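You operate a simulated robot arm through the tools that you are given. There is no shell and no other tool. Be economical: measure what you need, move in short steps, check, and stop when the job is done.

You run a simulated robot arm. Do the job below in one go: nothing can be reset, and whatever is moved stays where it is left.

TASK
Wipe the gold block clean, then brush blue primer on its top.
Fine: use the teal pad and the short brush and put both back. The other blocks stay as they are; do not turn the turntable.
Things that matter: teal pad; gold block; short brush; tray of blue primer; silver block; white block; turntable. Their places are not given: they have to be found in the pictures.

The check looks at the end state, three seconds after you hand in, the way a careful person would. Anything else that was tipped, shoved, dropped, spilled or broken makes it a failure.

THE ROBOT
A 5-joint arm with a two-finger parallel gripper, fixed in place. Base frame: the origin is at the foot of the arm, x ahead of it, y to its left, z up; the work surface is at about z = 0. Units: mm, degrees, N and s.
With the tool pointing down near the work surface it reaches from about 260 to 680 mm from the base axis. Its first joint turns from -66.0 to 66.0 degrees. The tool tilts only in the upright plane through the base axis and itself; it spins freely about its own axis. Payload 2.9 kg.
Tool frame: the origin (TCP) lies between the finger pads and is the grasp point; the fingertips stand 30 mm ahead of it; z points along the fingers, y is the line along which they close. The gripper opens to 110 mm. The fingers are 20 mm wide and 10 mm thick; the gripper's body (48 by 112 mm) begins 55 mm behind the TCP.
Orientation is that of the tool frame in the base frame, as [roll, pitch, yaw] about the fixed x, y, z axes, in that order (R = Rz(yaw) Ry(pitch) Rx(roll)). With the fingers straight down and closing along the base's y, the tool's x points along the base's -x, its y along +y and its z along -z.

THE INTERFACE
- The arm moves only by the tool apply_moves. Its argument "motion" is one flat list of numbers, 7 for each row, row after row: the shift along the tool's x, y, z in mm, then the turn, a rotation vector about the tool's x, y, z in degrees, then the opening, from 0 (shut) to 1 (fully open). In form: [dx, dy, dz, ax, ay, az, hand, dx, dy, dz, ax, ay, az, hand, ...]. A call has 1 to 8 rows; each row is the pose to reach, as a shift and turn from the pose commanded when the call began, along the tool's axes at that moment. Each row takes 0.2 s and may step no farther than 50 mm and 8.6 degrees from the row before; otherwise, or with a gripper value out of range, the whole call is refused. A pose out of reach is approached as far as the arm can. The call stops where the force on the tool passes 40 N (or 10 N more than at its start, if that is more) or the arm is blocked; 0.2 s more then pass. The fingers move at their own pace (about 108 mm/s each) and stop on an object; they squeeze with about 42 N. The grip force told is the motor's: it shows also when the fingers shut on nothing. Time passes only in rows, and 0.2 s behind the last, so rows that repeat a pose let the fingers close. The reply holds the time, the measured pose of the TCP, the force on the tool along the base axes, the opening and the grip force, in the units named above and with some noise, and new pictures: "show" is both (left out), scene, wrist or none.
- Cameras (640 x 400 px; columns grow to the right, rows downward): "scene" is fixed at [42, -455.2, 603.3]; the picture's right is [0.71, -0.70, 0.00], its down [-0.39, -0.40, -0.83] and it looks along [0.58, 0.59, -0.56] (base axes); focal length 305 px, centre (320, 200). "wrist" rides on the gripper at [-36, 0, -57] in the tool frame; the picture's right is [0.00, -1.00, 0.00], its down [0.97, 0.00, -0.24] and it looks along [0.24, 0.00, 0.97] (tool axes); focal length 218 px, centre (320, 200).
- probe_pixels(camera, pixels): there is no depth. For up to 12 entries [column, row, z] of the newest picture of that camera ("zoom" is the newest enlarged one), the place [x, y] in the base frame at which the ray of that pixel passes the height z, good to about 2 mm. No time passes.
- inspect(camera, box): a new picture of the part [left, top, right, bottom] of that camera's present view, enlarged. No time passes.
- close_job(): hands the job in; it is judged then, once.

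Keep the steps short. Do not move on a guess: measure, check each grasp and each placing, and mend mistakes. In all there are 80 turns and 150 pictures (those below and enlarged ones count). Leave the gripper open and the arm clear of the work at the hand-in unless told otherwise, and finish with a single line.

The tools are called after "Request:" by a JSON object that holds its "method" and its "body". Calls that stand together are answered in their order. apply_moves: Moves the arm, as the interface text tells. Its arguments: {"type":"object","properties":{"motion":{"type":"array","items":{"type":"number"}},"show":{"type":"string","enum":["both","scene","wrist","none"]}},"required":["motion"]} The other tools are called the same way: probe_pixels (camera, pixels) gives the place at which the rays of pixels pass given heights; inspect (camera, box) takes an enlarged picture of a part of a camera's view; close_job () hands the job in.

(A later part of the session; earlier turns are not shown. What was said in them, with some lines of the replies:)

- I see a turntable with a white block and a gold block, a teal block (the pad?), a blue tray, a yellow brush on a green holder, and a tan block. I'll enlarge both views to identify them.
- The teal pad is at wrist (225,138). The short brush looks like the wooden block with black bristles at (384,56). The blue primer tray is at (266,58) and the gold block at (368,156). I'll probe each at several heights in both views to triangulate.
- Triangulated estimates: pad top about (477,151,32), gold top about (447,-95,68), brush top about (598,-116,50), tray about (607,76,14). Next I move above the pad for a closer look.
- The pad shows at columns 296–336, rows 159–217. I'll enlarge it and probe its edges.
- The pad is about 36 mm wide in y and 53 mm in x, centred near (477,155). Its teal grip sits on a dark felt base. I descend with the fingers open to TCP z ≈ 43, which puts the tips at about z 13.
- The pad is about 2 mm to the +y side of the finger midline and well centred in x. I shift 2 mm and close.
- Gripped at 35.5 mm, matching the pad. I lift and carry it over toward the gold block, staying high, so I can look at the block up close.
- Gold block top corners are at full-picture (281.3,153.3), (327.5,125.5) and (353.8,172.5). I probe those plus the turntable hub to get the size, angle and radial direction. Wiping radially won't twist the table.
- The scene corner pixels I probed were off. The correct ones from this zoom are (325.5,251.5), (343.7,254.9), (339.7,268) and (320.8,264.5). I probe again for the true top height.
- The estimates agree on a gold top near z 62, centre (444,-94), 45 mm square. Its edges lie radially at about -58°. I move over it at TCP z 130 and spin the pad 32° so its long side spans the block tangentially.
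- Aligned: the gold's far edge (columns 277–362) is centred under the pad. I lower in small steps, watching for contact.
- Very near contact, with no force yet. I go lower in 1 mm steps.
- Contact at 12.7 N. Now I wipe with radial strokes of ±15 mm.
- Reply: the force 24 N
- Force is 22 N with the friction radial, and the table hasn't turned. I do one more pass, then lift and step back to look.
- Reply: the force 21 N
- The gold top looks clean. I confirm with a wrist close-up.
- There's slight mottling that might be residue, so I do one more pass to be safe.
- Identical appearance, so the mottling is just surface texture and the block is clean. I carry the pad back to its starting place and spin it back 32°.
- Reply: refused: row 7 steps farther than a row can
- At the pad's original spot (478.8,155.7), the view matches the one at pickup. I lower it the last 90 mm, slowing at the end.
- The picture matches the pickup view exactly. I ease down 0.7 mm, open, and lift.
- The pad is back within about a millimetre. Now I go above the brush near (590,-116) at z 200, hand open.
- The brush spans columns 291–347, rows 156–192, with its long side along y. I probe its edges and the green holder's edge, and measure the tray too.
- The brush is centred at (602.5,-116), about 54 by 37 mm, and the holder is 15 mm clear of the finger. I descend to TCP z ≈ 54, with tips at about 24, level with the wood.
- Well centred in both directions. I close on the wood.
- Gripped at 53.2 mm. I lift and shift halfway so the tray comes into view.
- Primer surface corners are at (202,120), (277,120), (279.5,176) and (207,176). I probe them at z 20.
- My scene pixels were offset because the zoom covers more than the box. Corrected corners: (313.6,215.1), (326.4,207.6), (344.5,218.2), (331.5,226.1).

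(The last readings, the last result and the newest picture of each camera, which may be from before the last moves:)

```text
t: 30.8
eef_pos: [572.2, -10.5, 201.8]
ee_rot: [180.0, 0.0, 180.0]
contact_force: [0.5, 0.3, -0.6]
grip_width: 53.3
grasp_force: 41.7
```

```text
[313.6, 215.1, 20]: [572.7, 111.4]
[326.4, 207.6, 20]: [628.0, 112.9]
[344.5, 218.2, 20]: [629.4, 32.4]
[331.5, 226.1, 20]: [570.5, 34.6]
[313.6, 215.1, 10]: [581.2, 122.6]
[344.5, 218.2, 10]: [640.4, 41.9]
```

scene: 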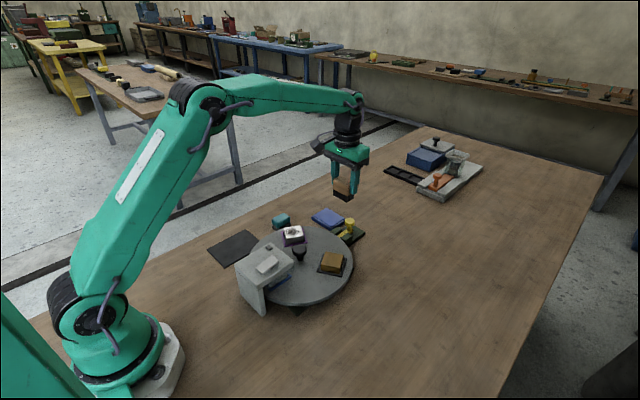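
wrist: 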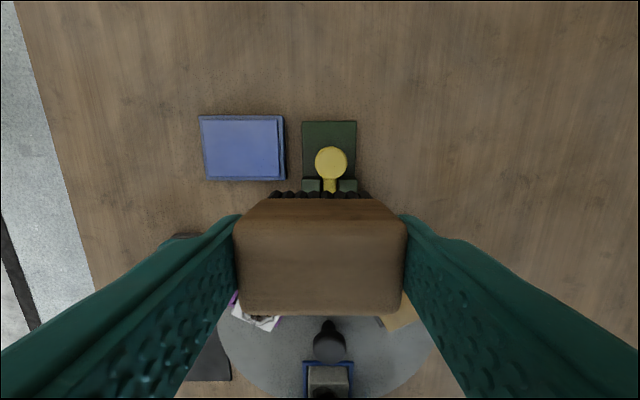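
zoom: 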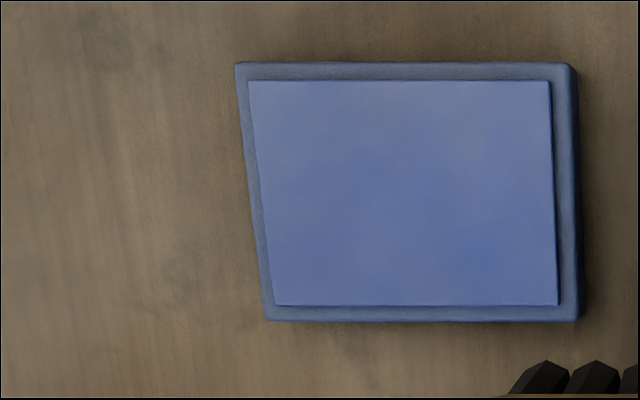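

The primer surface is about 60 by 78 mm, centred near (606,75.5), z about 15. The brush fits inside. I move over it and down to about 20 mm above.

Request:
{"method": "apply_moves", "body": {"motion": [-17, 43, 0, 0, 0, 0, 0.35, -34.3, 85.9, 0, 0, 0, 0, 0.35, -34.3, 85.9, 45, 0, 0, 0, 0.35, -34.3, 85.9, 90, 0, 0, 0, 0.35, -34.3, 85.9, 115, 0, 0, 0, 0.35, -34.3, 85.9, 115, 0, 0, 0, 0.35], "show": "none"}}

Request:
{"method": "inspect", "body": {"camera": "scene", "box": [300, 180, 372, 240]}}

Request:
{"method": "inspect", "body": {"camera": "wrist", "box": [120, 100, 520, 400]}}

```text
t: 32.2
eef_pos: [606.5, 75.7, 89.6]
ee_rot: [-180.0, 0.0, 180.0]
contact_force: [-1.2, -0.8, -0.7]
grip_width: 53.2
grasp_force: 41.9
```

```text
6.67 times, centred on (336, 210) of scene
```

zoom: 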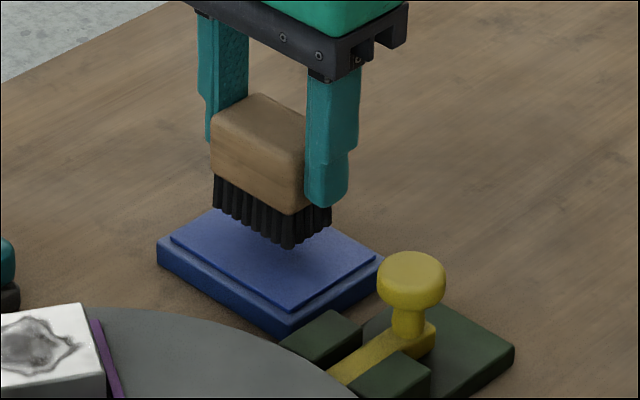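

```text
1.33 times, centred on (320, 250) of wrist
```

zoom: 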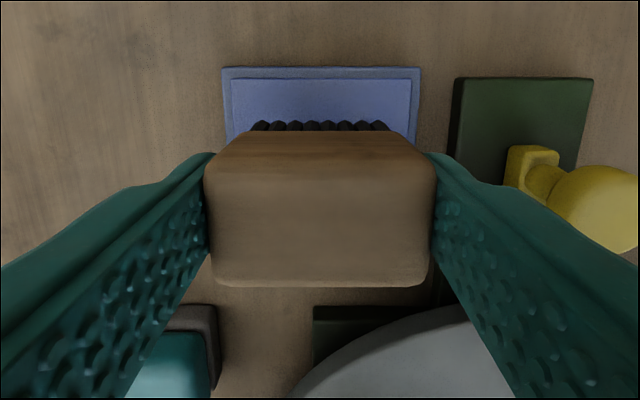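

The bristles hang above the primer, inside its edges. I lower in small steps until light contact.

Request:
{"method": "apply_moves", "body": {"motion": [0, 0, 10, 0, 0, 0, 0.35, 0, 0, 14, 0, 0, 0, 0.35, 0, 0, 16, 0, 0, 0, 0.35, 0, 0, 17, 0, 0, 0, 0.35, 0, 0, 17, 0, 0, 0, 0.35], "show": "none"}}

Request:
{"method": "inspect", "body": {"camera": "scene", "box": [300, 180, 372, 240]}}

```text
t: 33.4
eef_pos: [606.6, 76.1, 70.7]
ee_rot: [-180.0, 0.0, -180.0]
contact_force: [0.2, 0.9, -0.6]
grip_width: 53.1
grasp_force: 41.6
```

```text
6.67 times, centred on (336, 210) of scene
```

zoom: 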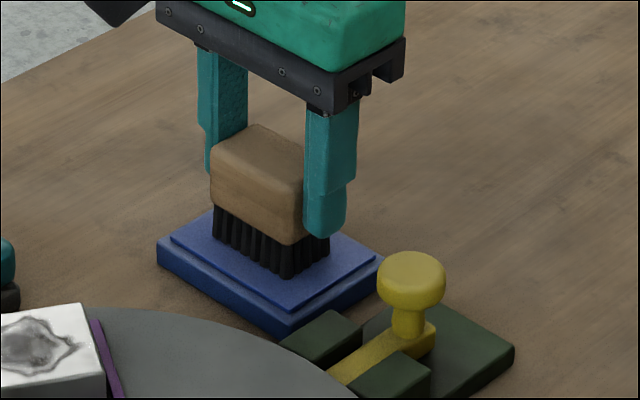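

Request:
{"method": "apply_moves", "body": {"motion": [0, 0, 1, 0, 0, 0, 0.35, 0, 0, 2, 0, 0, 0, 0.35, 0, 0, 3, 0, 0, 0, 0.35, 0, 0, 3, 0, 0, 0, 0.35], "show": "none"}}

```text
t: 34.4
eef_pos: [606.5, 75.1, 70.2]
ee_rot: [179.9, 0.0, -179.9]
contact_force: [-10.9, -1.9, 24.8]
grip_width: 53.3
grasp_force: 41.9
```

Firm contact at 24.8 N. I lift straight up and check the bristles for primer.

Request:
{"method": "apply_moves", "body": {"motion": [0, 0, -1.5, 0, 0, 0, 0.35, 0, 0, -1.5, 0, 0, 0, 0.35, 0, 0, -30, 0, 0, 0, 0.35, 0, 0, -75, 0, 0, 0, 0.35, 0, 0, -120, 0, 0, 0, 0.35, 0, 0, -120, 0, 0, 0, 0.35]}}

Request:
{"method": "inspect", "body": {"camera": "scene", "box": [300, 160, 372, 240]}}

```text
t: 35.8
eef_pos: [606.2, 75.9, 187.9]
ee_rot: [180.0, 0.0, -180.0]
contact_force: [0.1, -0.2, -1.2]
grip_width: 53.4
grasp_force: 41.9
```

scene: 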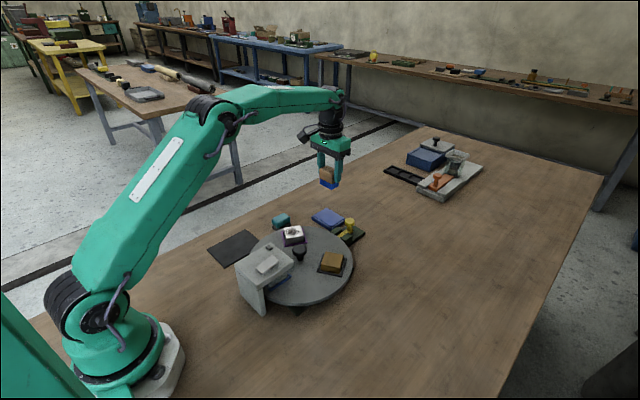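
wrist: 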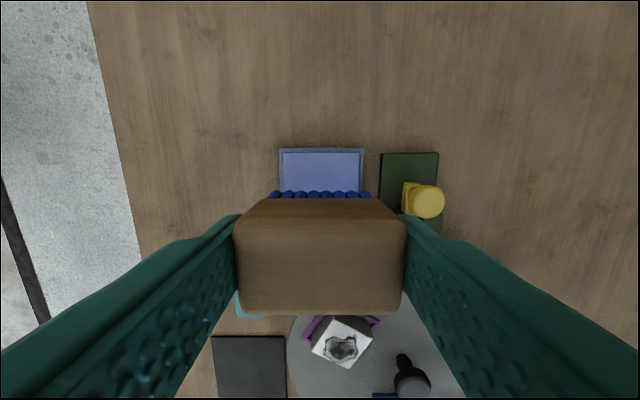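

```text
5.00 times, centred on (336, 200) of scene
```

zoom: 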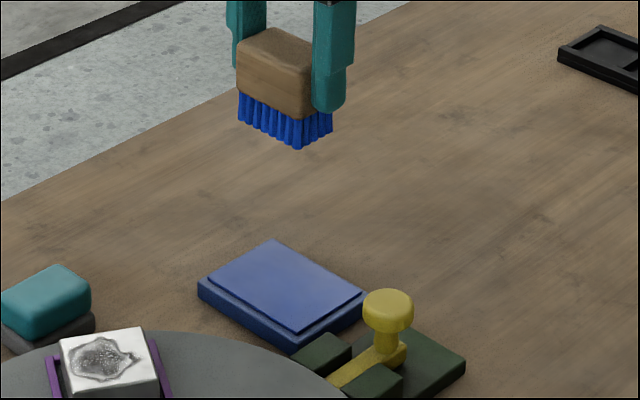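

The bristles are loaded blue and the tray didn't move. I carry the brush over the gold block, turning 58° so its long side spans the block tangentially and strokes stay radial.

Request:
{"method": "apply_moves", "body": {"motion": [23.1, -24.2, 0, 0, 0, 8.286, 0.35, 46.3, -48.4, 0, 0, 0, 16.57, 0.35, 69.4, -72.6, 0, 0, 0, 24.86, 0.35, 92.6, -96.9, 0, 0, 0, 33.14, 0.35, 115.7, -121.1, 0, 0, 0, 41.43, 0.35, 138.9, -145.3, 0, 0, 0, 49.7, 0.35, 162, -169.5, 20, 0, 0, 58, 0.35, 162, -169.5, 52, 0, 0, 58, 0.35]}}

Request:
{"method": "inspect", "body": {"camera": "scene", "box": [300, 200, 372, 280]}}

```text
t: 37.6
eef_pos: [444.5, -93.3, 135.8]
ee_rot: [179.9, 0.0, 121.9]
contact_force: [-0.2, -0.6, 0.1]
grip_width: 53.1
grasp_force: 42.0
```

scene: 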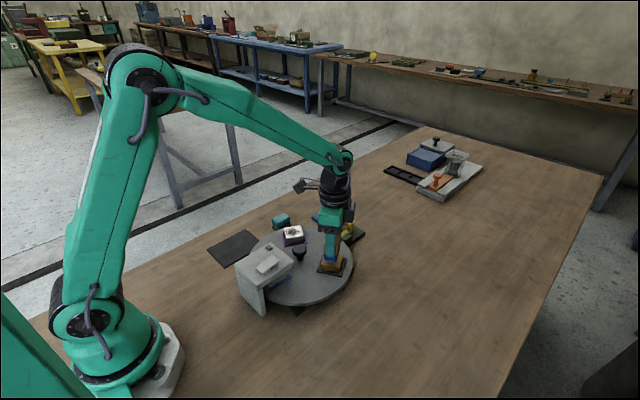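
wrist: 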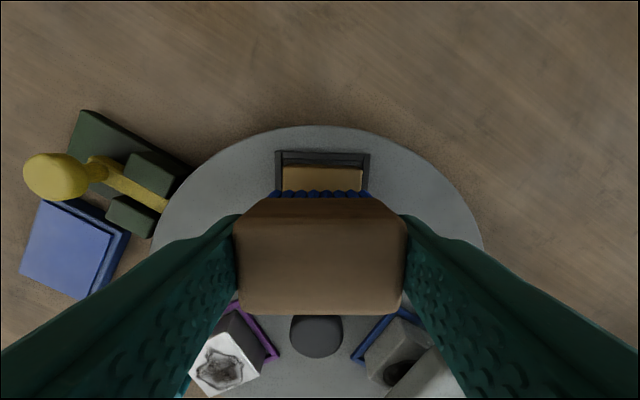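

```text
5.00 times, centred on (336, 240) of scene
```

zoom: 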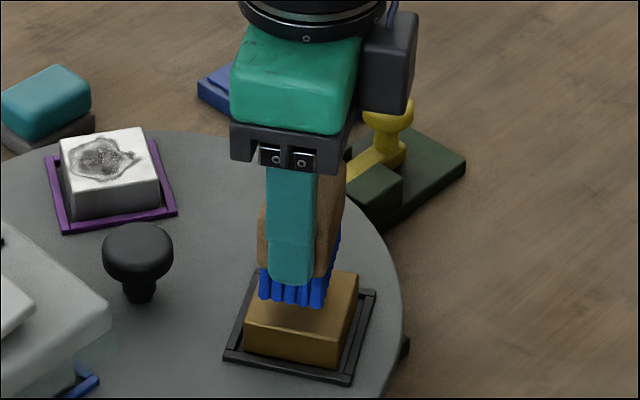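

Aligned over the gold. I lower in small steps to light contact.

Request:
{"method": "apply_moves", "body": {"motion": [0, 0, 8, 0, 0, 0, 0.35, 0, 0, 13, 0, 0, 0, 0.35, 0, 0, 16, 0, 0, 0, 0.35, 0, 0, 18, 0, 0, 0, 0.35, 0, 0, 18, 0, 0, 0, 0.35], "show": "none"}}

Request:
{"method": "inspect", "body": {"camera": "scene", "box": [300, 220, 372, 280]}}

```text
t: 38.8
eef_pos: [444.2, -93.2, 118.4]
ee_rot: [-180.0, 0.0, 122.0]
contact_force: [0.1, 0.3, -0.2]
grip_width: 53.3
grasp_force: 41.8
```

```text
6.67 times, centred on (336, 250) of scene
```

zoom: 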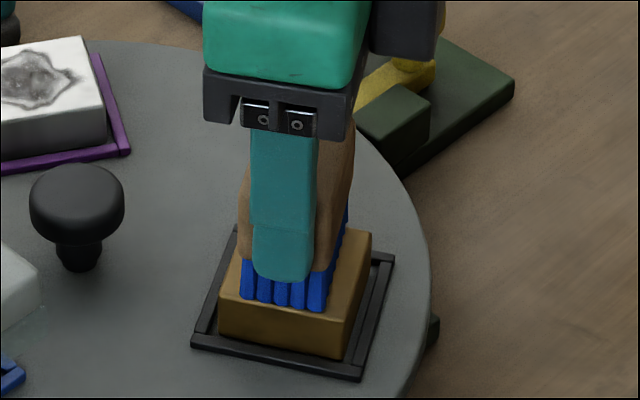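

No contact force yet. I ease down in 1 mm steps.

Request:
{"method": "apply_moves", "body": {"motion": [0, 0, 1, 0, 0, 0, 0.35, 0, 0, 2, 0, 0, 0, 0.35, 0, 0, 2, 0, 0, 0, 0.35], "show": "none"}}

```text
t: 39.6
eef_pos: [444.8, -92.8, 117.8]
ee_rot: [179.8, 0.1, 122.1]
contact_force: [-3.5, 4.3, 14.3]
grip_width: 53.0
grasp_force: 41.9
```

Contact at 14 N. Now radial brush strokes of ±11 mm.

Request:
{"method": "apply_moves", "body": {"motion": [6, 0, 0, 0, 0, 0, 0.35, 11, 0, 0, 0, 0, 0, 0.35, 5, 0, 0, 0, 0, 0, 0.35, -1, 0, 0, 0, 0, 0, 0.35, -7, 0, 0, 0, 0, 0, 0.35, -11, 0, 0, 0, 0, 0, 0.35, -5, 0, 0, 0, 0, 0, 0.35, 0, 0, 0, 0, 0, 0, 0.35], "show": "none"}}

Request:
{"method": "inspect", "body": {"camera": "scene", "box": [300, 220, 372, 280]}}

```text
t: 40.6
eef_pos: [444.0, -91.5, 117.1]
ee_rot: [-180.0, -0.2, 122.3]
contact_force: [-1.1, 1.3, 4.7]
grip_width: 53.1
grasp_force: 41.9
stopped in row 5: the force on the tool passed its limit (the readings are from after the stop); the commanded pose is now the measured one
```

```text
6.67 times, centred on (336, 250) of scene
```

zoom: 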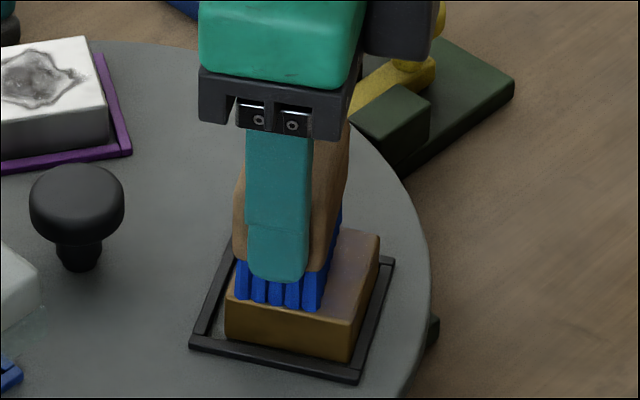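

The force limit stopped the stroke mid-way, and the block seems to have slid a millimetre or so in its frame. I lift and look closely.

Request:
{"method": "apply_moves", "body": {"motion": [0, 0, -40, 0, 0, 0, 0.35, 25, 0, -70, 0, 0, 0, 0.35, 50, 0, -100, 0, 0, 0, 0.35, 50, 0, -100, 0, 0, 0, 0.35]}}

Request:
{"method": "inspect", "body": {"camera": "scene", "box": [304, 235, 368, 275]}}

Request:
{"method": "inspect", "body": {"camera": "wrist", "box": [272, 85, 368, 175]}}

```text
t: 41.6
eef_pos: [416.0, -49.4, 216.5]
ee_rot: [-179.7, -0.2, 122.2]
contact_force: [-0.8, -0.4, -0.9]
grip_width: 53.2
grasp_force: 41.9
```

scene: 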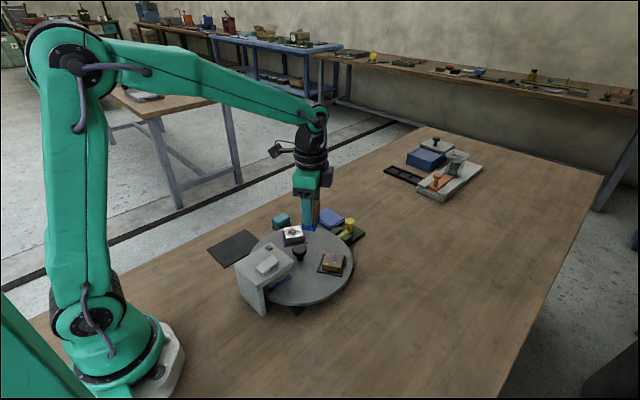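
wrist: 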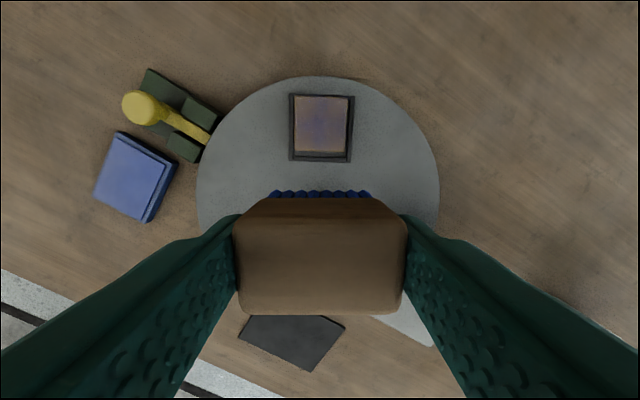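

```text
10.00 times, centred on (336, 255) of scene
```

zoom: 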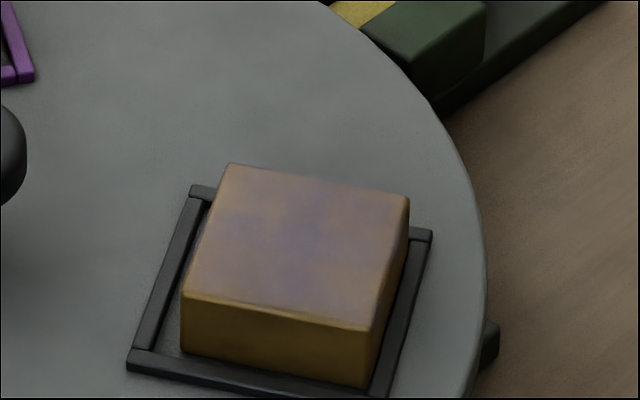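

```text
4.44 times, centred on (320, 130) of wrist
```

zoom: 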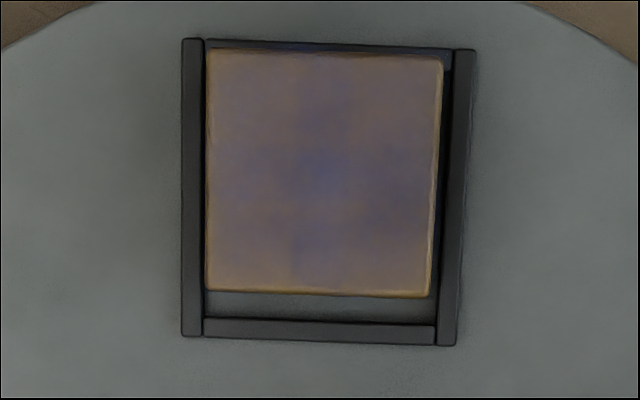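

Primer is on but still thin, and the block slid about 4 mm outward within its frame's slack. It sits flat. I measure where it is now before doing more strokes.

Request:
{"method": "probe_pixels", "body": {"camera": "wrist", "pixels": [[294.6, 96.3, 63], [347.8, 97.8, 63], [344.8, 151.9, 63], [294.4, 150.3, 63], [291, 94.5, 42], [354.5, 97, 42], [349, 162, 42], [289, 160, 42]]}}

Request:
{"method": "inspect", "body": {"camera": "wrist", "box": [262, 160, 378, 220]}}

```text
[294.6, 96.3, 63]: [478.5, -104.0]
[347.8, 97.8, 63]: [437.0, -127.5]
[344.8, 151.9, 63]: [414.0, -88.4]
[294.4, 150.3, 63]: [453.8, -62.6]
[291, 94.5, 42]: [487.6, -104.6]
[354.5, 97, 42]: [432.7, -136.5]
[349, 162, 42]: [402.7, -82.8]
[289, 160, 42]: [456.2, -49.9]
```

```text
5.52 times, centred on (320, 190) of wrist
```

zoom: 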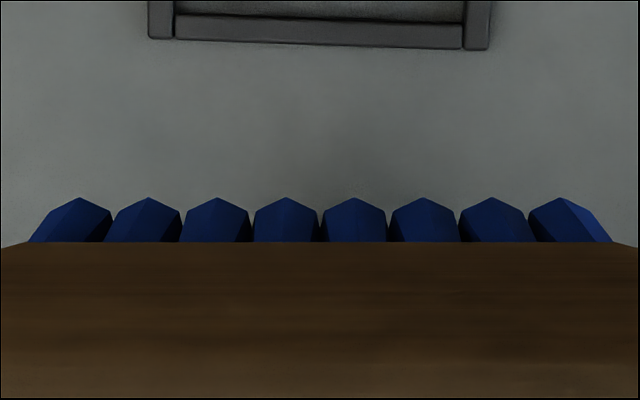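

The block centre is about (445.8,-95.6), roughly 2 mm off the frame centre and flat, so that is only slack. The bristles are still loaded. I return with lighter contact and shorter strokes.

Request:
{"method": "apply_moves", "body": {"motion": [-25, 0, 30, 0, 0, 0, 0.35, -53, -0.5, 60, 0, 0, 0, 0.35, -53, -0.5, 90, 0, 0, 0, 0.35, -53, -0.5, 97, 0, 0, 0, 0.35, -53, -0.5, 99, 0, 0, 0, 0.35, -53, -0.5, 99.5, 0, 0, 0, 0.35, -53, -0.5, 99.5, 0, 0, 0, 0.35], "show": "none"}}

```text
t: 43.2
eef_pos: [444.6, -95.5, 117.1]
ee_rot: [-179.8, -0.2, 122.3]
contact_force: [-0.2, -0.1, 0.5]
grip_width: 53.3
grasp_force: 42.1
```

Request:
{"method": "apply_moves", "body": {"motion": [0, 0, 0.5, 0, 0, 0, 0.35, 0, 0, 1, 0, 0, 0, 0.35, 0, 0, 1, 0, 0, 0, 0.35], "show": "none"}}

```text
t: 44.0
eef_pos: [444.3, -94.3, 117.6]
ee_rot: [-179.9, -0.1, 122.4]
contact_force: [-0.9, 0.7, 10.0]
grip_width: 53.1
grasp_force: 42.1
```

10 N contact. I make slow strokes of ±8 mm.

Request:
{"method": "apply_moves", "body": {"motion": [4, 0, 0, 0, 0, 0, 0.35, 8, 0, 0, 0, 0, 0, 0.35, 4, 0, 0, 0, 0, 0, 0.35, 0, 0, 0, 0, 0, 0, 0.35, -4, 0, 0, 0, 0, 0, 0.35, -8, 0, 0, 0, 0, 0, 0.35, -4, 0, 0, 0, 0, 0, 0.35, 0, 0, 0, 0, 0, 0, 0.35], "show": "none"}}

Request:
{"method": "inspect", "body": {"camera": "scene", "box": [304, 235, 368, 275]}}

```text
t: 45.8
eef_pos: [446.4, -95.0, 116.9]
ee_rot: [180.0, 0.1, 122.2]
contact_force: [5.5, -6.8, 12.2]
grip_width: 53.2
grasp_force: 41.8
```

```text
10.00 times, centred on (336, 255) of scene
```

zoom: 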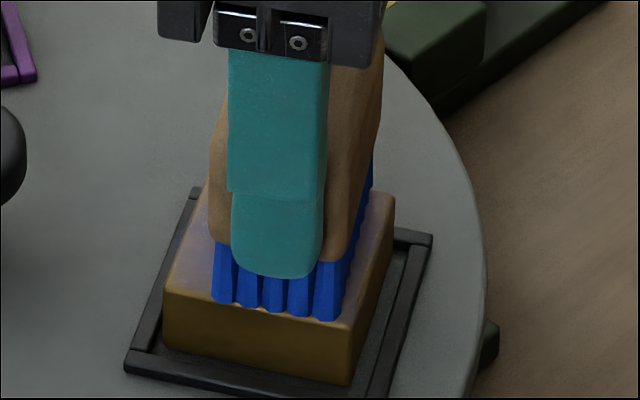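

The block just slid to the inner side of its slack. Force is fine, so I continue with two more sets.

Request:
{"method": "apply_moves", "body": {"motion": [-4, 0, 0, 0, 0, 0, 0.35, -8, 0, 0, 0, 0, 0, 0.35, -10, 0, 0, 0, 0, 0, 0.35, -6, 0, 0, 0, 0, 0, 0.35, -2, 0, 0, 0, 0, 0, 0.35, 3, 0, 0, 0, 0, 0, 0.35, 7, 0, 0, 0, 0, 0, 0.35, 10, 0, 0, 0, 0, 0, 0.35], "show": "none"}}

Request:
{"method": "apply_moves", "body": {"motion": [-4, 0, 0, 0, 0, 0, 0.35, -8, 0, 0, 0, 0, 0, 0.35, -12, 0, 0, 0, 0, 0, 0.35, -16, 0, 0, 0, 0, 0, 0.35, -12, 0, 0, 0, 0, 0, 0.35, -10, 0, 0, 0, 0, 0, 0.35], "show": "none"}}

Request:
{"method": "apply_moves", "body": {"motion": [0, 0, -40, 0, 0, 0, 0.35, 25, 0, -70, 0, 0, 0, 0.35, 50, 0, -100, 0, 0, 0, 0.35, 50, 0, -100, 0, 0, 0, 0.35], "show": "none"}}

Request:
{"method": "inspect", "body": {"camera": "scene", "box": [304, 235, 368, 275]}}

Request:
{"method": "inspect", "body": {"camera": "wrist", "box": [272, 85, 368, 175]}}

```text
t: 46.6
eef_pos: [448.7, -101.3, 116.0]
ee_rot: [-179.6, -0.3, 122.5]
contact_force: [-1.5, 2.5, 5.8]
grip_width: 53.2
grasp_force: 42.0
stopped in row 3: the force on the tool passed its limit (the readings are from after the stop); the commanded pose is now the measured one
```

```text
t: 48.0
eef_pos: [453.6, -109.6, 117.2]
ee_rot: [-179.7, -0.3, 122.4]
contact_force: [3.3, -3.3, 2.7]
grip_width: 53.1
grasp_force: 42.2
```

```text
t: 49.0
eef_pos: [428.9, -67.1, 219.0]
ee_rot: [-179.5, -0.4, 122.5]
contact_force: [-0.1, -0.2, -1.9]
grip_width: 53.3
grasp_force: 41.9
```

```text
10.00 times, centred on (336, 255) of scene
```

zoom: 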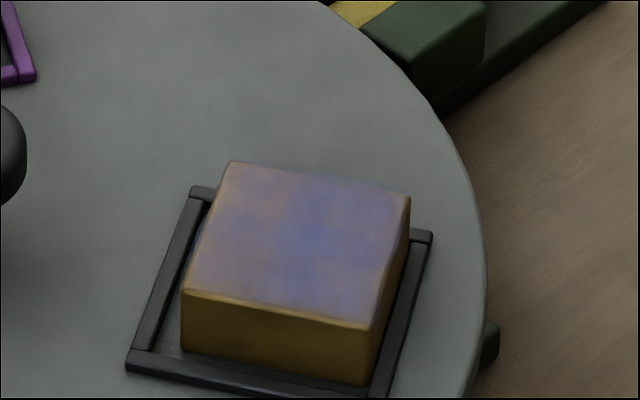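

```text
4.44 times, centred on (320, 130) of wrist
```

zoom: 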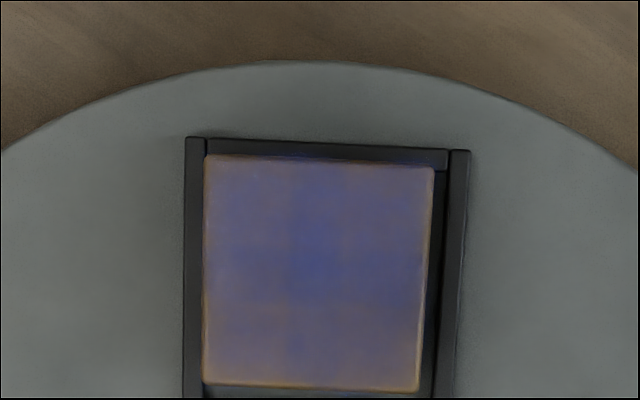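

Coverage is building but still uneven. I check that the brush hasn't rotated in the grip and that the bristles are still loaded.

Request:
{"method": "inspect", "body": {"camera": "wrist", "box": [200, 170, 440, 330]}}

Request:
{"method": "inspect", "body": {"camera": "scene", "box": [270, 170, 366, 280]}}

```text
2.50 times, centred on (320, 250) of wrist
```

zoom: 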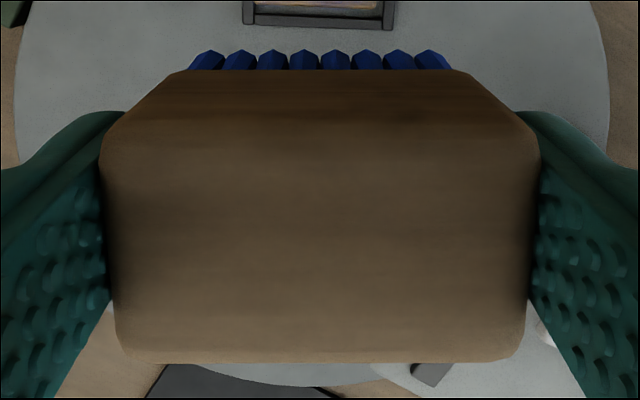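

```text
3.64 times, centred on (318, 225) of scene
```

zoom: 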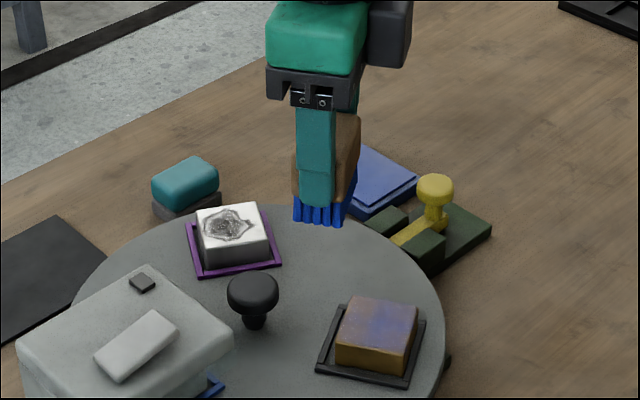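

The brush is seated the same and still loaded. The stops happen only on outward strokes, so I'll brush inward only: set down near the outer edge, drag inward, lift, repeat. I re-level the tool by a fraction of a degree on the way.

Request:
{"method": "apply_moves", "body": {"motion": [-25, 0, 30, -0.4, -0.3, 0.4, 0.35, -45.6, 0, 60, -0.4, -0.3, 0.4, 0.35, -45.6, 0, 90, -0.4, -0.3, 0.4, 0.35, -45.6, 0, 97, -0.4, -0.3, 0.4, 0.35, -45.6, 0, 98, -0.4, -0.3, 0.4, 0.35, -45.6, 0, 99, -0.4, -0.3, 0.4, 0.35, -45.6, 0, 99, -0.4, -0.3, 0.4, 0.35], "show": "none"}}

```text
t: 50.6
eef_pos: [451.6, -105.6, 117.5]
ee_rot: [-179.9, 0.0, 122.1]
contact_force: [0.9, 0.0, -1.1]
grip_width: 53.2
grasp_force: 42.4
```

Level again and just above contact. One inward stroke, then lift and return.

Request:
{"method": "apply_moves", "body": {"motion": [0, 0, 1.3, 0, 0, 0, 0.35, 5, 0, 1.3, 0, 0, 0, 0.35, 10, 0, 1.3, 0, 0, 0, 0.35, 15, 0, 1.3, 0, 0, 0, 0.35, 20, 0, 1.3, 0, 0, 0, 0.35, 25, 0, 1.3, 0, 0, 0, 0.35], "show": "none"}}

Request:
{"method": "apply_moves", "body": {"motion": [0, 0, -10, 0, 0, 0, 0.35, -25, 0, -10, 0, 0, 0, 0.35, -25, 0, 0, 0, 0, 0, 0.35, -20, 0, 0, 0, 0, 0, 0.35, -15, 0, 0, 0, 0, 0, 0.35, -10, 0, 0, 0, 0, 0, 0.35, -5, 0, 0, 0, 0, 0, 0.35, 0, 0, 0, 0, 0, 0, 0.35], "show": "none"}}

Request:
{"method": "apply_moves", "body": {"motion": [0, 0, -10, 0, 0, 0, 0.35, -25, 0, -10, 0, 0, 0, 0.35, -25, 0, 0, 0, 0, 0, 0.35, -20, 0, 0, 0, 0, 0, 0.35, -15, 0, 0, 0, 0, 0, 0.35, -10, 0, 0, 0, 0, 0, 0.35, -5, 0, 0, 0, 0, 0, 0.35, 0, 0, 0, 0, 0, 0, 0.35], "show": "none"}}

Request:
{"method": "apply_moves", "body": {"motion": [0, 0, -40, 0, 0, 0, 0.35, 15, 0, -70, 0, 0, 0, 0.35, 38, 0, -100, 0, 0, 0, 0.35, 38, 0, -100, 0, 0, 0, 0.35], "show": "none"}}

Request:
{"method": "inspect", "body": {"camera": "scene", "box": [304, 235, 368, 275]}}

Request:
{"method": "inspect", "body": {"camera": "wrist", "box": [272, 75, 368, 165]}}

```text
t: 52.0
eef_pos: [440.2, -84.1, 117.3]
ee_rot: [180.0, 0.0, 122.0]
contact_force: [1.4, -4.1, 5.1]
grip_width: 53.0
grasp_force: 42.0
```

```text
t: 53.8
eef_pos: [438.4, -84.2, 116.4]
ee_rot: [179.8, 0.0, 122.0]
contact_force: [5.2, -8.2, 12.9]
grip_width: 53.0
grasp_force: 41.3
```

```text
t: 55.6
eef_pos: [440.6, -84.0, 116.6]
ee_rot: [179.9, -0.1, 122.0]
contact_force: [3.7, -7.0, 9.0]
grip_width: 53.5
grasp_force: 42.4
```

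```text
t: 56.6
eef_pos: [417.1, -51.2, 216.9]
ee_rot: [-179.9, 0.0, 122.1]
contact_force: [0.1, -0.5, -1.2]
grip_width: 53.2
grasp_force: 42.2
```

```text
10.00 times, centred on (336, 255) of scene
```

zoom: 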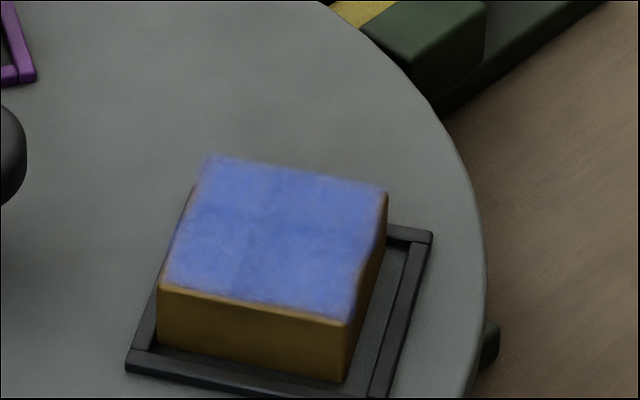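

```text
4.44 times, centred on (320, 120) of wrist
```

zoom: 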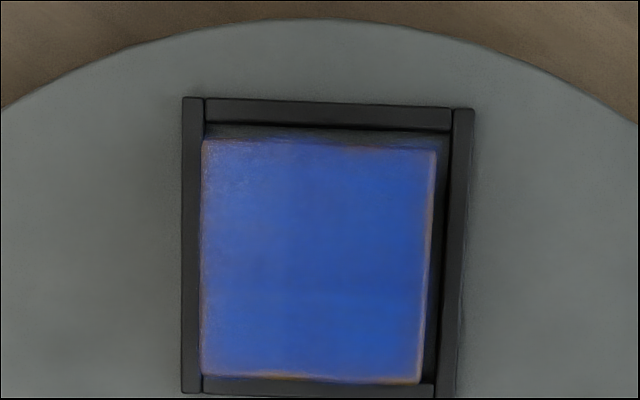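

Nearly full blue coverage, with only a thin rim at the inner and side edges. I do two more inward strokes, shifted ±2 mm sideways and reaching a little farther inward.

Request:
{"method": "apply_moves", "body": {"motion": [-30, 1, 30, 0, 0, 0, 0.35, -63, 2, 60, 0, 0, 0, 0.35, -63, 2, 90, 0, 0, 0, 0.35, -63, 2, 100, 0, 0, 0, 0.35, -57, 2, 100, 0, 0, 0, 0.35, -51, 2, 100, 0, 0, 0, 0.35, -45, 2, 100, 0, 0, 0, 0.35, -39, 2, 100, 0, 0, 0, 0.35], "show": "none"}}

Request:
{"method": "apply_moves", "body": {"motion": [3, 0, 0, 0, 0, 0, 0.35, 5, 0, 0, 0, 0, 0, 0.35, 5, 0, -10, 0, 0, 0, 0.35, -24, -4, -10, 0, 0, 0, 0.35, -24, -4, 0, 0, 0, 0, 0.35, -18, -4, 0, 0, 0, 0, 0.35, -12, -4, 0, 0, 0, 0, 0.35, -6, -4, 0, 0, 0, 0, 0.35], "show": "none"}}

Request:
{"method": "apply_moves", "body": {"motion": [5, 0, 0, 0, 0, 0, 0.35, 10, 0, 0, 0, 0, 0, 0.35, 8, 1, 0, 0, 0, 0, 0.35, 6.5, 2, 0, 0, 0, 0, 0.35, 6.5, 2, -40, 0, 0, 0, 0.35, 25, 2, -70, 0, 0, 0, 0.35, 44, 2, -100, 0, 0, 0, 0.35, 44, 2, -100, 0, 0, 0, 0.35]}}

Request:
{"method": "inspect", "body": {"camera": "scene", "box": [304, 235, 368, 275]}}

Request:
{"method": "inspect", "body": {"camera": "wrist", "box": [272, 75, 368, 165]}}

```text
t: 58.4
eef_pos: [439.8, -85.6, 116.2]
ee_rot: [179.9, 0.0, 122.0]
contact_force: [2.1, -3.5, 4.2]
grip_width: 53.4
grasp_force: 42.4
```

```text
t: 60.2
eef_pos: [440.9, -92.9, 116.2]
ee_rot: [-179.9, 0.0, 122.1]
contact_force: [0.4, -2.4, 3.6]
grip_width: 53.2
grasp_force: 42.1
```

```text
t: 62.0
eef_pos: [418.2, -53.1, 216.4]
ee_rot: [-179.9, 0.0, 122.1]
contact_force: [0.3, -0.3, -0.8]
grip_width: 53.2
grasp_force: 42.1
```

scene: 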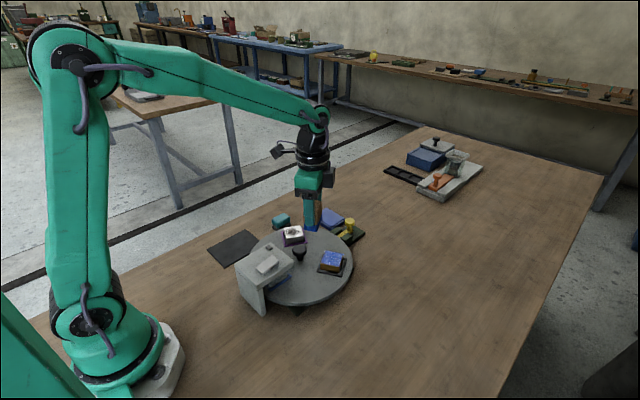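
wrist: 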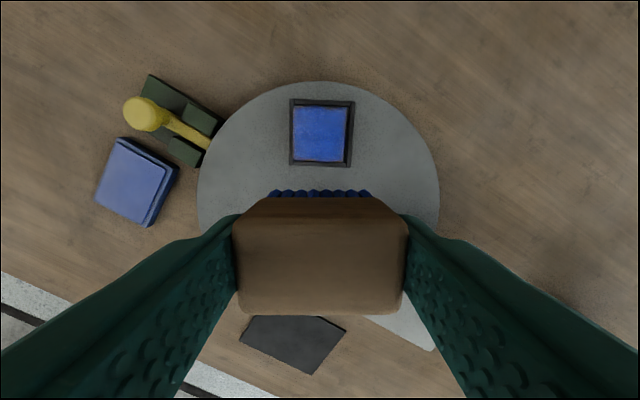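

```text
10.00 times, centred on (336, 255) of scene
```

zoom: 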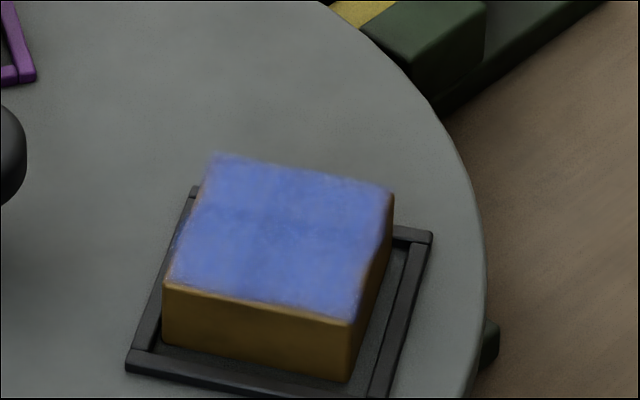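

```text
4.44 times, centred on (320, 120) of wrist
```

zoom: 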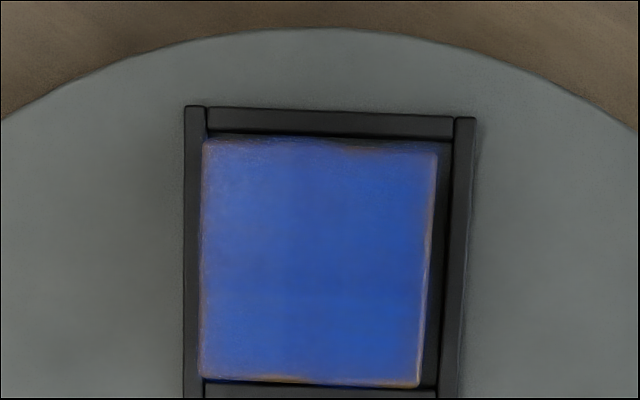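

The top is fully blue, the block is about centred, and the frame corner is at (347.2,258.2) as at the start, so the table hasn't turned. Now I return the brush to (601.7,-115.4), spinning back 58°.

Request:
{"method": "apply_moves", "body": {"motion": [-21.5, 17.5, 0, 0, 0, -8.286, 0.35, -43.1, 35, 0, 0, 0, -16.57, 0.35, -64.6, 52.5, 0, 0, 0, -24.86, 0.35, -86.2, 69.9, 0, 0, 0, -33.14, 0.35, -107.7, 87.4, 0, 0, 0, -41.43, 0.35, -129.3, 104.9, 0, 0, 0, -49.7, 0.35, -150.8, 122.4, 20, 0, 0, -58, 0.35, -150.8, 122.4, 65, 0, 0, -58, 0.35]}}

```text
t: 63.8
eef_pos: [603.2, -115.9, 150.1]
ee_rot: [179.9, -0.1, -179.7]
contact_force: [0.1, -0.4, -1.2]
grip_width: 52.9
grasp_force: 42.2
```

scene: 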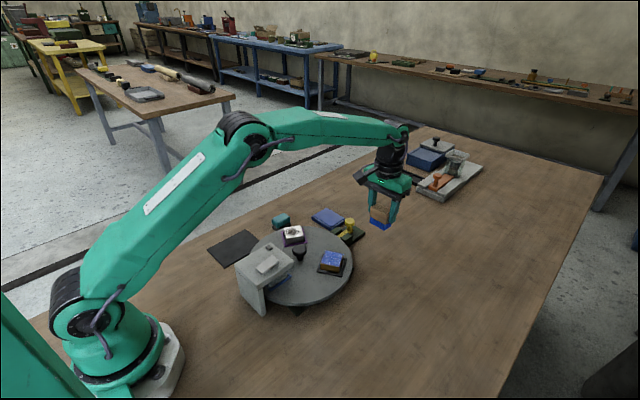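
wrist: 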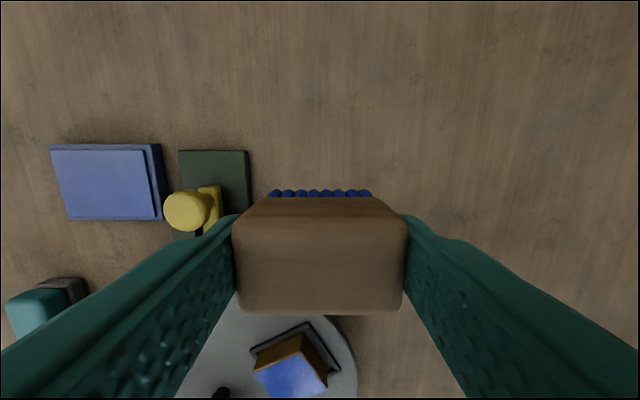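

Over the brush's original place at z 150. I lower to about 2 mm above the table and compare with the pickup view, where the green slab corner was at about (188,153).

Request:
{"method": "apply_moves", "body": {"motion": [0.5, 0.3, 45, 0, 0, 0, 0.35, 0.5, 0.3, 80, 0, 0, 0, 0.35, 0.5, 0.3, 92, 0, 0, 0, 0.35, 0.5, 0.3, 94, 0, 0, 0, 0.35, 0.5, 0.3, 94, 0, 0, 0, 0.35], "show": "wrist"}}

```text
t: 65.0
eef_pos: [602.0, -115.5, 58.1]
ee_rot: [180.0, -0.1, -179.9]
contact_force: [-0.5, 0.2, -0.6]
grip_width: 53.1
grasp_force: 41.9
```

wrist: 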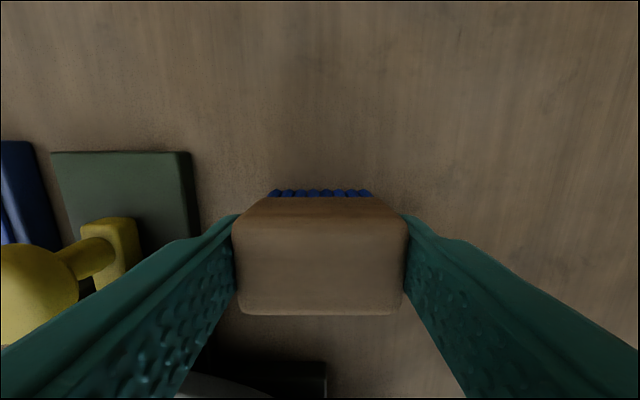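

The view nearly matches. I lower the last few millimetres in 1 mm steps to touch.

Request:
{"method": "apply_moves", "body": {"motion": [0, 0, 1, 0, 0, 0, 0.35, 0, 0, 2, 0, 0, 0, 0.35, 0, 0, 3, 0, 0, 0, 0.35, 0, 0, 3, 0, 0, 0, 0.35], "show": "wrist"}}

```text
t: 66.0
eef_pos: [601.4, -115.6, 54.5]
ee_rot: [180.0, -0.1, -180.0]
contact_force: [0.7, 0.2, -0.1]
grip_width: 53.0
grasp_force: 41.8
```

wrist: 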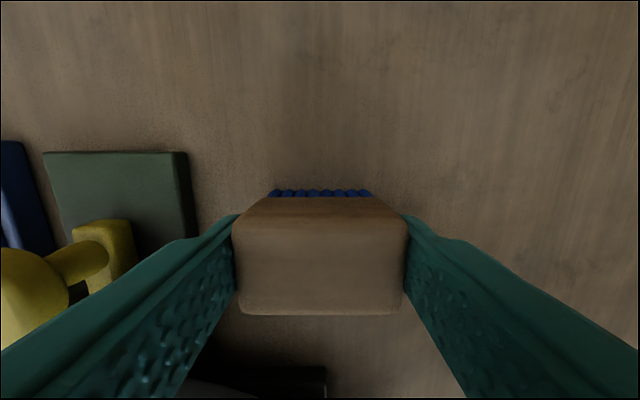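

The slab edge is at (43–188, 152), essentially identical to pickup. I go down to light touch.

Request:
{"method": "apply_moves", "body": {"motion": [0, 0, 0.6, 0, 0, 0, 0.35, 0, 0, 1.2, 0, 0, 0, 0.35, 0, 0, 1.2, 0, 0, 0, 0.35], "show": "none"}}

```text
t: 66.8
eef_pos: [601.5, -115.2, 52.7]
ee_rot: [179.9, -0.1, -179.9]
contact_force: [-0.6, 0.5, -0.8]
grip_width: 53.2
grasp_force: 41.6
```

Request:
{"method": "apply_moves", "body": {"motion": [0, 0, 0.5, 0, 0, 0, 0.35, 0, 0, 1, 0, 0, 0, 0.35, 0, 0, 1, 0, 0, 0, 0.35], "show": "none"}}

Request:
{"method": "inspect", "body": {"camera": "scene", "box": [350, 220, 404, 265]}}

```text
t: 67.6
eef_pos: [601.9, -114.3, 51.3]
ee_rot: [-180.0, -0.1, -179.9]
contact_force: [-5.8, 1.4, 7.4]
grip_width: 53.4
grasp_force: 41.7
```

```text
8.89 times, centred on (377, 242) of scene
```

zoom: 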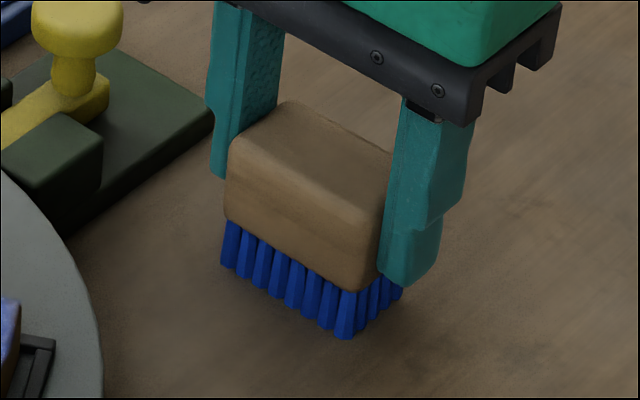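

Touching at 7.4 N, and the brush is upright in its original place. I open, retreat straight up, and check.

Request:
{"method": "apply_moves", "body": {"motion": [0, 0, -0.5, 0, 0, 0, 0.35, 0, 0, -0.5, 0, 0, 0, 0.6, 0, 0, -0.5, 0, 0, 0, 0.77, 0, 0, -0.5, 0, 0, 0, 0.77, 0, 0, -40, 0, 0, 0, 0.77, 0, 0, -85, 0, 0, 0, 0.8, 0, 0, -130, 0, 0, 0, 1, 10, 0, -175, 0, 0, 0, 1]}}

Request:
{"method": "inspect", "body": {"camera": "scene", "box": [350, 220, 404, 265]}}

Request:
{"method": "inspect", "body": {"camera": "scene", "box": [200, 190, 400, 315]}}

```text
t: 69.4
eef_pos: [591.7, -116.4, 227.6]
ee_rot: [-180.0, -0.1, -179.9]
contact_force: [-0.3, 0.1, -0.5]
grip_width: 109.9
grasp_force: 0.2
```

scene: 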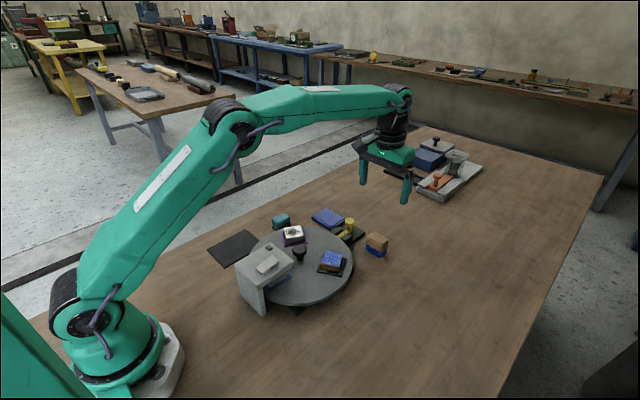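
wrist: 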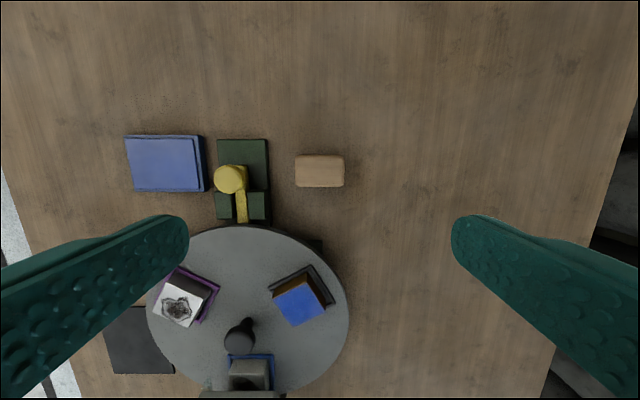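

```text
8.89 times, centred on (377, 242) of scene
```

zoom: 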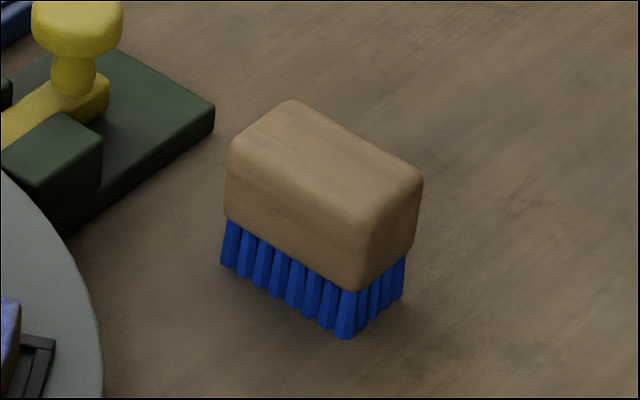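

```text
3.20 times, centred on (300, 252) of scene
```

zoom: 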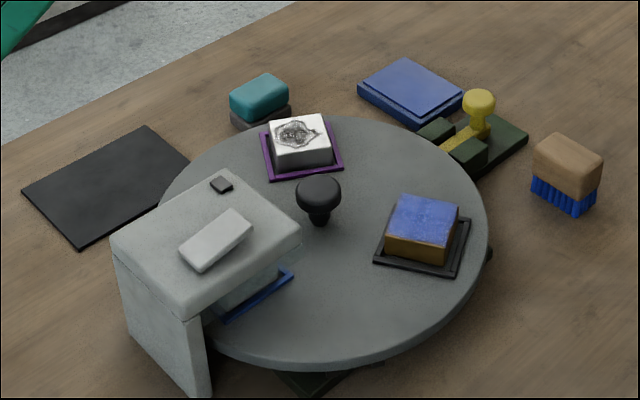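

The brush and pad are back within about a millimetre. The gold top is blue, the white and silver blocks and the turntable look as they did at the start, and the gripper is open and clear. I hand in.

Request:
{"method": "close_job", "body": {}}

```text
The job is handed in.
```

The gold block is wiped clean and its top brushed with blue primer; the teal pad and short brush are back in place, and the other blocks and the turntable look unmoved.
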